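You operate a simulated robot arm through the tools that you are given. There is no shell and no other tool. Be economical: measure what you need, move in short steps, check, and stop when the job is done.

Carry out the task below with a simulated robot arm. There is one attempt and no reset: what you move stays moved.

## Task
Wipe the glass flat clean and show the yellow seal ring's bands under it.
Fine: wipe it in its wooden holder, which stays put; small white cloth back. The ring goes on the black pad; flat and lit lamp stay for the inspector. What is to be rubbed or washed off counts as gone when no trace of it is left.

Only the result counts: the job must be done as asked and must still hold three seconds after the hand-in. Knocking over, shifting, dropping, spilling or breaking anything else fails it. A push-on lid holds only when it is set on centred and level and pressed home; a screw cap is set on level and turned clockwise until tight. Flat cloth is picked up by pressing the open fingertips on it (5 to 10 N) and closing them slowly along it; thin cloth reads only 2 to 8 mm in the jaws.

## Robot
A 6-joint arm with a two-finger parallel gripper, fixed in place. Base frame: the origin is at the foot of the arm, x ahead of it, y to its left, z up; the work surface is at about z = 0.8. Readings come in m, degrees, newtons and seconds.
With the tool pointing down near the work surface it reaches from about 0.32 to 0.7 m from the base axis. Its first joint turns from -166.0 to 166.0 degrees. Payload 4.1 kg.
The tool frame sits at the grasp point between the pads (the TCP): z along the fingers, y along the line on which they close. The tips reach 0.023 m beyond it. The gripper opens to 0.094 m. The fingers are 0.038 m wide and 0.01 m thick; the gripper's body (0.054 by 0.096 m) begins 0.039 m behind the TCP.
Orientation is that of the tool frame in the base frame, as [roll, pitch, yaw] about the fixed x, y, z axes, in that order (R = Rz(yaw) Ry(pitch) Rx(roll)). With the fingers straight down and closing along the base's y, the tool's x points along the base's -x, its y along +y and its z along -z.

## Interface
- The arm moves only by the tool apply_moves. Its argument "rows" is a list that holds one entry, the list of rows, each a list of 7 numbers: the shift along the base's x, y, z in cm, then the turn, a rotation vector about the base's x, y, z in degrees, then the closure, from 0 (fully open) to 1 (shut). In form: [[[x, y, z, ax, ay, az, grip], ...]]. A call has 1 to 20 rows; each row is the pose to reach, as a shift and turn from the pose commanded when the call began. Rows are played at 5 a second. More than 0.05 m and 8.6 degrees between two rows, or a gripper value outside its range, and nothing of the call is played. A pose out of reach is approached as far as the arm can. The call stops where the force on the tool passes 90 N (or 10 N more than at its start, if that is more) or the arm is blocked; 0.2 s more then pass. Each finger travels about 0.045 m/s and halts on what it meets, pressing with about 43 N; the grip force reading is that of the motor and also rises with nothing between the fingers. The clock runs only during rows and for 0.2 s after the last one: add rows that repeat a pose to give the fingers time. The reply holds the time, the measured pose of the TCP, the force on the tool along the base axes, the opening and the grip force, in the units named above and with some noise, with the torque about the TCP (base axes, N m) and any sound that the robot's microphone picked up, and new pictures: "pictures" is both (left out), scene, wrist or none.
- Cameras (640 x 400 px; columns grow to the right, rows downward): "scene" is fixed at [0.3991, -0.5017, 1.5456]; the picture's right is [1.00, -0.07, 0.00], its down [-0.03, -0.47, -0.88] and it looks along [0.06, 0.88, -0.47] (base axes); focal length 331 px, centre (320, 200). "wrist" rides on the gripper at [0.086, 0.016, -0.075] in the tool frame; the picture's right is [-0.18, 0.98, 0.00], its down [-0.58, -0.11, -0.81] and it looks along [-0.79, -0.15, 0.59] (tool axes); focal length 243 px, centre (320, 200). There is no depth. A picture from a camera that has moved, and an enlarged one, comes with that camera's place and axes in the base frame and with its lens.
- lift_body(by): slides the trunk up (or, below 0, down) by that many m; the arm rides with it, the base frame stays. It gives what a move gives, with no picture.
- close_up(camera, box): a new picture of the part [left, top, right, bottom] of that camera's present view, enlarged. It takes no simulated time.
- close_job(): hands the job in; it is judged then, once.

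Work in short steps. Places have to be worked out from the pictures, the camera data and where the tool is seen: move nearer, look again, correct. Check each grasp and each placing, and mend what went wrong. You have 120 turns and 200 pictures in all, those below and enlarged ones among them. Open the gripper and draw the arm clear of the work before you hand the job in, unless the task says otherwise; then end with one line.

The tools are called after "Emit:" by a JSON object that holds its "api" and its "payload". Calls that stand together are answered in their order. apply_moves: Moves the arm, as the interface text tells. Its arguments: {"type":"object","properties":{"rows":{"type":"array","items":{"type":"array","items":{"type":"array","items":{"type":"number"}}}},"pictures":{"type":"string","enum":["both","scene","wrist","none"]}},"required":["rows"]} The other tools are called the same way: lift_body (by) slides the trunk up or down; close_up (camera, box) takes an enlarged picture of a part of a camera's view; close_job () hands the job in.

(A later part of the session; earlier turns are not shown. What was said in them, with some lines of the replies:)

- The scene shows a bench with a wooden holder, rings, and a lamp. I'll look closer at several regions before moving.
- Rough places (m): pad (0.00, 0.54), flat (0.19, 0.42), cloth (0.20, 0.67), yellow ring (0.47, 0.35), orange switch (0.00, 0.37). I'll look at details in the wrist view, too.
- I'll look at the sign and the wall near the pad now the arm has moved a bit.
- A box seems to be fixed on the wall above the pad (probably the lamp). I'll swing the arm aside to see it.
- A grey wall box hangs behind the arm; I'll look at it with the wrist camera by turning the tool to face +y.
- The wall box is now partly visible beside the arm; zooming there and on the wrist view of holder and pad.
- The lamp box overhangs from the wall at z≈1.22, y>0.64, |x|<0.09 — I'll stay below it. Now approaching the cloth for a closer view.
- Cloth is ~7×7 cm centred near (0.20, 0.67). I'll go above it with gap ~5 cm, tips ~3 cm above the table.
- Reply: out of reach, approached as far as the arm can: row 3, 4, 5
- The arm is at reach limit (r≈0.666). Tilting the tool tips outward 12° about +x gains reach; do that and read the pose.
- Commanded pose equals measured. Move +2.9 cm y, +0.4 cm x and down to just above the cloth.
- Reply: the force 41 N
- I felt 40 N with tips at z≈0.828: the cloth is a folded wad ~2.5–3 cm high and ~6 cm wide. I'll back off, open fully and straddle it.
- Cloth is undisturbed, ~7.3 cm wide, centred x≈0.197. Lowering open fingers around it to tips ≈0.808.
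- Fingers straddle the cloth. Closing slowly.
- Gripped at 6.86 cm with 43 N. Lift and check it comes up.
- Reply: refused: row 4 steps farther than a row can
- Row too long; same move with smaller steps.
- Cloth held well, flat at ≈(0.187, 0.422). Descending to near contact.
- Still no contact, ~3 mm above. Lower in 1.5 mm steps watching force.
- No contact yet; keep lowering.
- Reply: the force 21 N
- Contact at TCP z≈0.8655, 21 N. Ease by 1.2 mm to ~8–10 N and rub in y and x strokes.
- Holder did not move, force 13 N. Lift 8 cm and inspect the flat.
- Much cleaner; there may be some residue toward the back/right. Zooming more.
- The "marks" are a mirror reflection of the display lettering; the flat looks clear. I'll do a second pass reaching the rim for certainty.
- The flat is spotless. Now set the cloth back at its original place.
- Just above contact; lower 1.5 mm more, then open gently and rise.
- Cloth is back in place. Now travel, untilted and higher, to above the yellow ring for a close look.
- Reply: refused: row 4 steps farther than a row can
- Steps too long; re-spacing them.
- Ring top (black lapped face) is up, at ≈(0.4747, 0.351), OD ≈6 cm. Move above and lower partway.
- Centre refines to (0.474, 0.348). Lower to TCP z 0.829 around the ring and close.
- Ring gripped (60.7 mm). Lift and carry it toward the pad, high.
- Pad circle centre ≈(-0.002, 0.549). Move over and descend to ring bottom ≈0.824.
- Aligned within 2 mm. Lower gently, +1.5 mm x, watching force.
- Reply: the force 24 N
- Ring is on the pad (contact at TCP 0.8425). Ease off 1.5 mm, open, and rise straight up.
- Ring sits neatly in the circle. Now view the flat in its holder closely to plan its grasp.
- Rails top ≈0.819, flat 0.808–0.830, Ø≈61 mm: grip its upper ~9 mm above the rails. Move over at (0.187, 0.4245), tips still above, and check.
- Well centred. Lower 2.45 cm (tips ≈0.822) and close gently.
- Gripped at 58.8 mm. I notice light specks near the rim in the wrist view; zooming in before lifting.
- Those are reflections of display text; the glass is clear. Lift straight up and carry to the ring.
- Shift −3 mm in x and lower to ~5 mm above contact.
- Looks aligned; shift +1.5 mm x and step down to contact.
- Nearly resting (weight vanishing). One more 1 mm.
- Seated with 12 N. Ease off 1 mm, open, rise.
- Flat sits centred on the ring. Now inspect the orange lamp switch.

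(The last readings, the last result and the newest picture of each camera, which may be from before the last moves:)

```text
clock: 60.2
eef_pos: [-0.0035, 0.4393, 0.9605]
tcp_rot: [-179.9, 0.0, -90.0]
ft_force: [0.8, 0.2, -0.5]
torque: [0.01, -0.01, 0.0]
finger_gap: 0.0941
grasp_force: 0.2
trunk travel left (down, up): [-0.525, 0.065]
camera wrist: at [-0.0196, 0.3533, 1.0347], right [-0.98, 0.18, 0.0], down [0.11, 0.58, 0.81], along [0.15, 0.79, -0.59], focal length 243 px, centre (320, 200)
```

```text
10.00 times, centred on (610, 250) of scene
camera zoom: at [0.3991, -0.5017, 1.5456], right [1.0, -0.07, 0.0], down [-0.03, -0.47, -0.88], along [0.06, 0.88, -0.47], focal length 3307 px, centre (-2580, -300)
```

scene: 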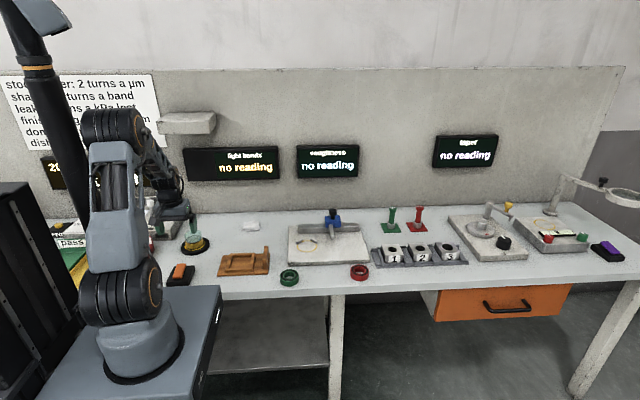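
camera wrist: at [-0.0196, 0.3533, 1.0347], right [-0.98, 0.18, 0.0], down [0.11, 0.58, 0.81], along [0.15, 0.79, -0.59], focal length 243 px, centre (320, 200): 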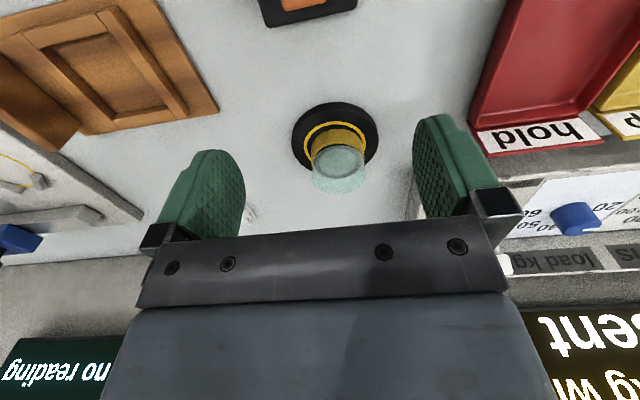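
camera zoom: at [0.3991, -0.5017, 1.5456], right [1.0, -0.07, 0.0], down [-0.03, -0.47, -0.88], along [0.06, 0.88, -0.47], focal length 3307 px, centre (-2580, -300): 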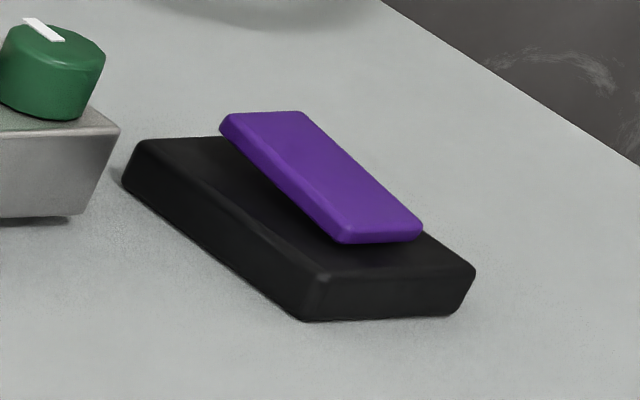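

The rocker's far (+y) end is raised, near (-0.007, 0.408, z≈0.83). I'll close the jaws and hover over that end.

Emit:
{"api": "apply_moves", "payload": {"rows": [[[-0.2, -1.5, 0, 0, 0, 0, 0.3], [-0.4, -3.1, 0, 0, 0, 0, 0.6], [-0.4, -3.1, -3, 0, 0, 0, 1], [-0.4, -3.1, -6, 0, 0, 0, 1], [-0.4, -3.1, -9, 0, 0, 0, 1], [-0.4, -3.1, -9, 0, 0, 0, 1]]]}}

Emit:
{"api": "close_up", "payload": {"camera": "scene", "box": [150, 230, 220, 290]}}

```text
clock: 61.6
eef_pos: [-0.0077, 0.4091, 0.8704]
tcp_rot: [179.9, 0.0, -90.0]
ft_force: [0.4, -0.7, 0.3]
torque: [-0.01, 0.02, -0.05]
finger_gap: 0.0
grasp_force: 31.6
trunk travel left (down, up): [-0.525, 0.065]
camera wrist: at [-0.025, 0.3221, 0.9446], right [-0.98, 0.18, 0.0], down [0.11, 0.58, 0.81], along [0.15, 0.79, -0.59], focal length 243 px, centre (320, 200)
```

scene: 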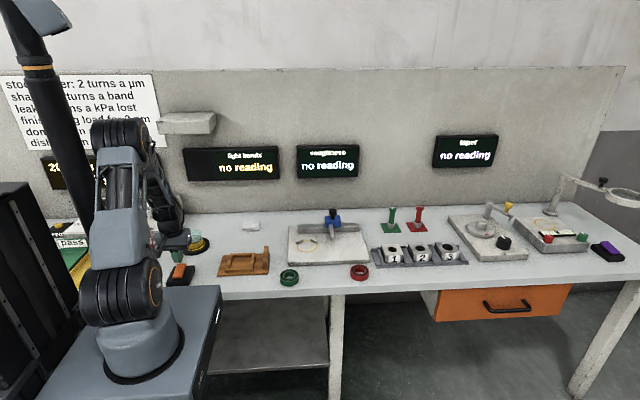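
wrist: 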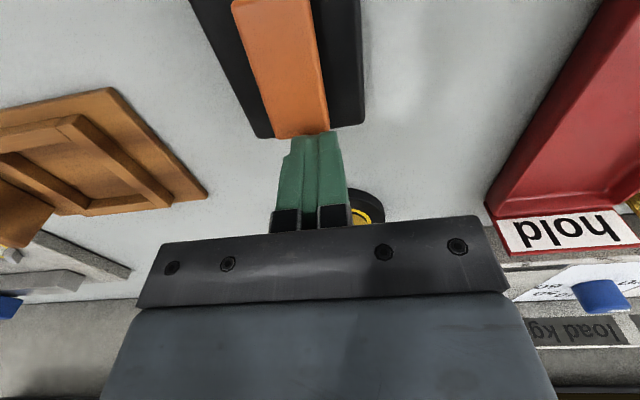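

```text
6.67 times, centred on (185, 260) of scene
camera zoom: at [0.3991, -0.5017, 1.5456], right [1.0, -0.07, 0.0], down [-0.03, -0.47, -0.88], along [0.06, 0.88, -0.47], focal length 2205 px, centre (1220, -200)
```

zoom: 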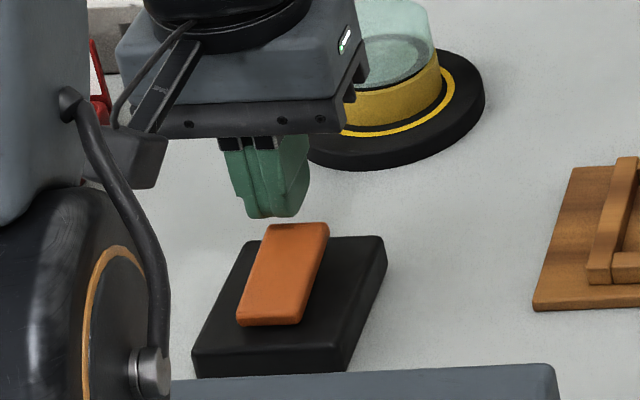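

Aligned. Press down in small steps.

Emit:
{"api": "apply_moves", "payload": {"rows": [[[0, -0.2, -0.8, 0, 0, 0, 1], [0, -0.2, -1.2, 0, 0, 0, 1], [0, -0.2, -1.5, 0, 0, 0, 1], [0, -0.2, -1.8, 0, 0, 0, 1], [0, -0.2, -2.1, 0, 0, 0, 1]]], "pictures": "none"}}

Emit:
{"api": "close_up", "payload": {"camera": "scene", "box": [150, 230, 220, 290]}}

```text
clock: 62.8
eef_pos: [-0.008, 0.4094, 0.8586]
tcp_rot: [179.9, 1.0, -90.1]
ft_force: [1.1, -11.4, 45.4]
torque: [-1.13, -0.03, 0.03]
finger_gap: 0.0001
grasp_force: 42.7
trunk travel left (down, up): [-0.525, 0.065]
heard: click
stopped in row 5: the force on the tool passed its limit at 96 N (the readings are from after the stop); the commanded pose is now the measured one
```

```text
6.67 times, centred on (185, 260) of scene
camera zoom: at [0.3991, -0.5017, 1.5456], right [1.0, -0.07, 0.0], down [-0.03, -0.47, -0.88], along [0.06, 0.88, -0.47], focal length 2205 px, centre (1220, -200)
```

zoom: 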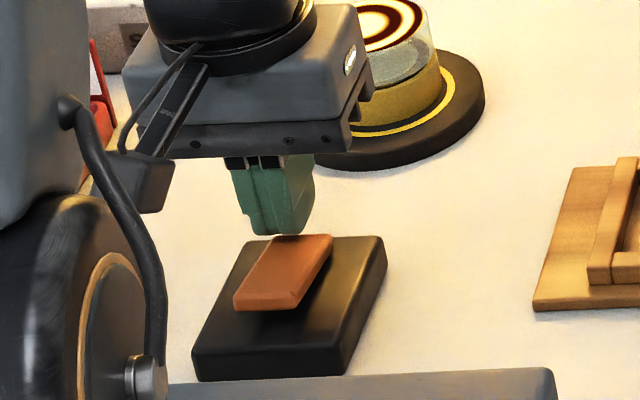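

Click — the lamp is on and bands appear. Rise and withdraw, then check display.

Emit:
{"api": "apply_moves", "payload": {"rows": [[[0, 0, 2, 0, 0, 0, 1], [0, 0, 6, 0, 0, 0, 1], [0, 0, 10, 0, 0, 0, 1], [1, -1, 14, 0, 0, 0, 0.7], [5, -2, 16, 0, 0, 0, 0.4], [9, -3, 18, 0, 0, 0, 0.1], [13, -5, 18, 0, 0, 0, 0], [17, -8, 18, 0, 0, 0, 0], [21, -11, 18, 0, 0, 0, 0], [25, -14, 18, 0, 0, 0, 0]]], "pictures": "scene"}}

Emit:
{"api": "close_up", "payload": {"camera": "scene", "box": [160, 200, 280, 290]}}

Emit:
{"api": "close_up", "payload": {"camera": "scene", "box": [160, 140, 290, 190]}}

Emit:
{"api": "close_up", "payload": {"camera": "scene", "box": [176, 220, 216, 260]}}

```text
clock: 65.0
eef_pos: [0.2436, 0.2721, 1.034]
tcp_rot: [180.0, 0.5, -90.0]
ft_force: [0.5, 0.1, 0.6]
torque: [0.01, -0.01, -0.01]
finger_gap: 0.0938
grasp_force: 0.1
trunk travel left (down, up): [-0.525, 0.065]
```

scene: 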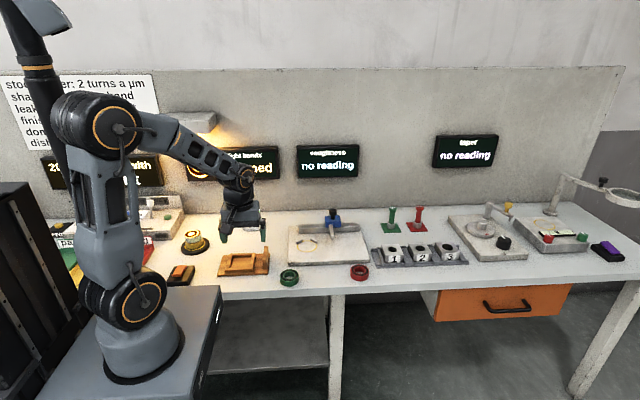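

```text
4.44 times, centred on (220, 245) of scene
camera zoom: at [0.3991, -0.5017, 1.5456], right [1.0, -0.07, 0.0], down [-0.03, -0.47, -0.88], along [0.06, 0.88, -0.47], focal length 1470 px, centre (764, 0)
```

zoom: 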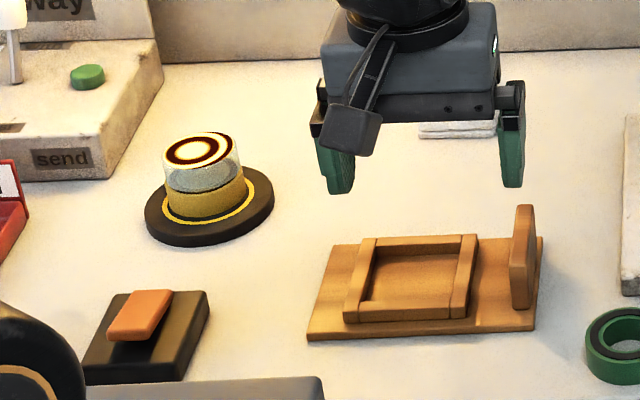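

```text
4.92 times, centred on (225, 165) of scene
camera zoom: at [0.3991, -0.5017, 1.5456], right [1.0, -0.07, 0.0], down [-0.03, -0.47, -0.88], along [0.06, 0.88, -0.47], focal length 1628 px, centre (788, 372)
```

zoom: 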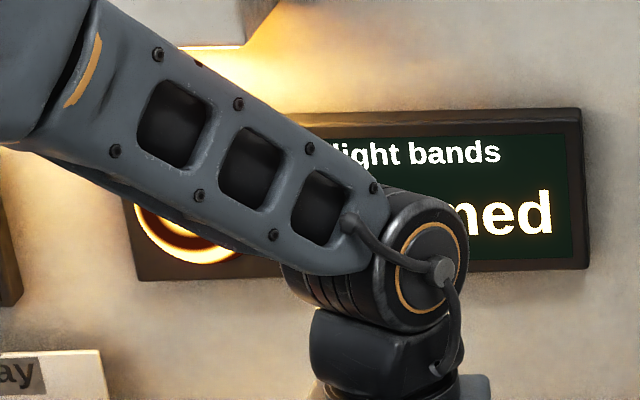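

```text
10.00 times, centred on (196, 240) of scene
camera zoom: at [0.3991, -0.5017, 1.5456], right [1.0, -0.07, 0.0], down [-0.03, -0.47, -0.88], along [0.06, 0.88, -0.47], focal length 3307 px, centre (1560, -200)
```

zoom: 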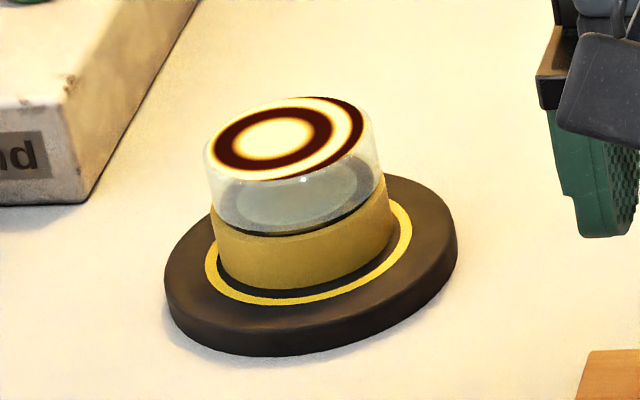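

Bands show. I'll swing the arm further aside to read the full display and verify everything.

Emit:
{"api": "apply_moves", "payload": {"rows": [[[4, -3, 0, 0, 0, 0, 0], [8, -6, 0, 0, 0, 0, 0], [11, -10, 0, 0, 0, 0, 0], [13, -14, 0, 0, 0, 0, 0], [14, -18.5, 0, 0, 0, 0, 0], [14, -23, 0, 0, 0, 0, 0], [14, -27.5, 0, 0, 0, 0, 0], [13, -32, 0, 0, 0, 0, 0]]], "pictures": "scene"}}

Emit:
{"api": "close_up", "payload": {"camera": "scene", "box": [150, 100, 310, 200]}}

Emit:
{"api": "close_up", "payload": {"camera": "scene", "box": [160, 200, 400, 300]}}

```text
clock: 66.8
eef_pos: [0.3725, -0.0548, 1.0361]
tcp_rot: [179.9, 0.6, -90.1]
ft_force: [0.3, -0.4, 0.7]
torque: [0.01, -0.04, -0.01]
finger_gap: 0.0943
grasp_force: 0.0
trunk travel left (down, up): [-0.525, 0.065]
```

scene: 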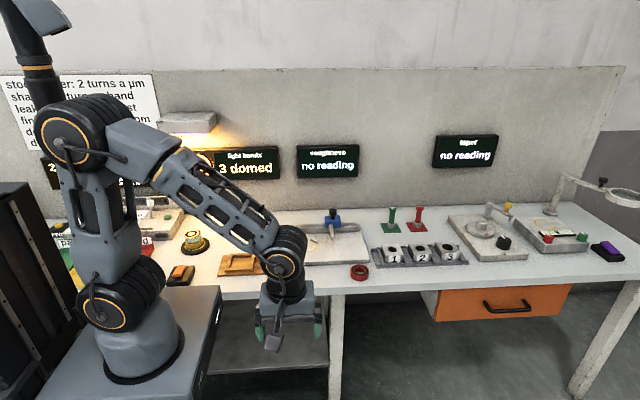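

```text
4.00 times, centred on (230, 150) of scene
camera zoom: at [0.3991, -0.5017, 1.5456], right [1.0, -0.07, 0.0], down [-0.03, -0.47, -0.88], along [0.06, 0.88, -0.47], focal length 1323 px, centre (680, 400)
```

zoom: 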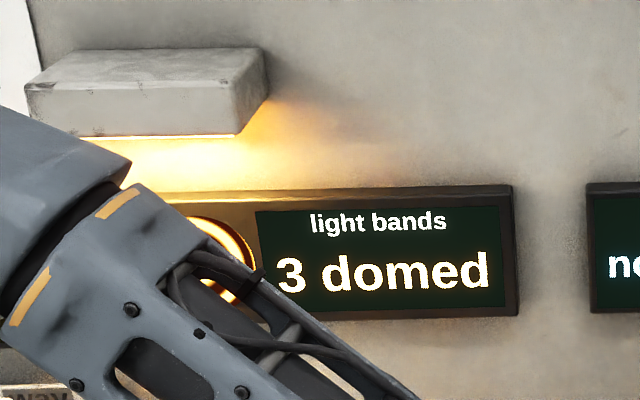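

```text
2.67 times, centred on (280, 250) of scene
camera zoom: at [0.3991, -0.5017, 1.5456], right [1.0, -0.07, 0.0], down [-0.03, -0.47, -0.88], along [0.06, 0.88, -0.47], focal length 882 px, centre (427, 67)
```

zoom: 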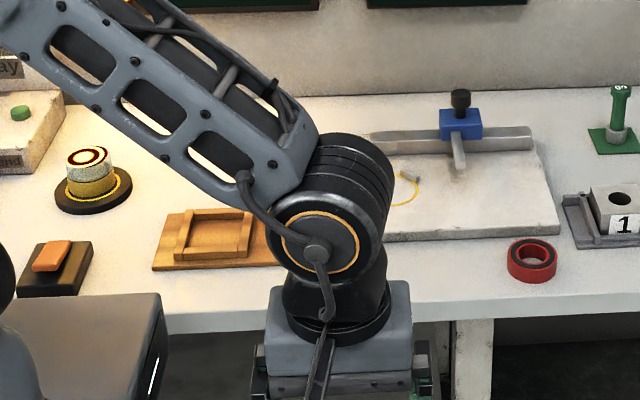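

The display reads "3 domed", the lamp is lit, the cloth is back, the holder is unmoved, and the arm is clear with its jaws open. Handing in.

Emit:
{"api": "close_job", "payload": {}}

```text
The job is handed in.
```

The job is handed in: the flat is wiped clean and sits centred on the yellow ring on the black pad with the lamp lit, the display reads "3 domed", the cloth is back within about 3 mm of where it lay, and the wooden holder stayed put.
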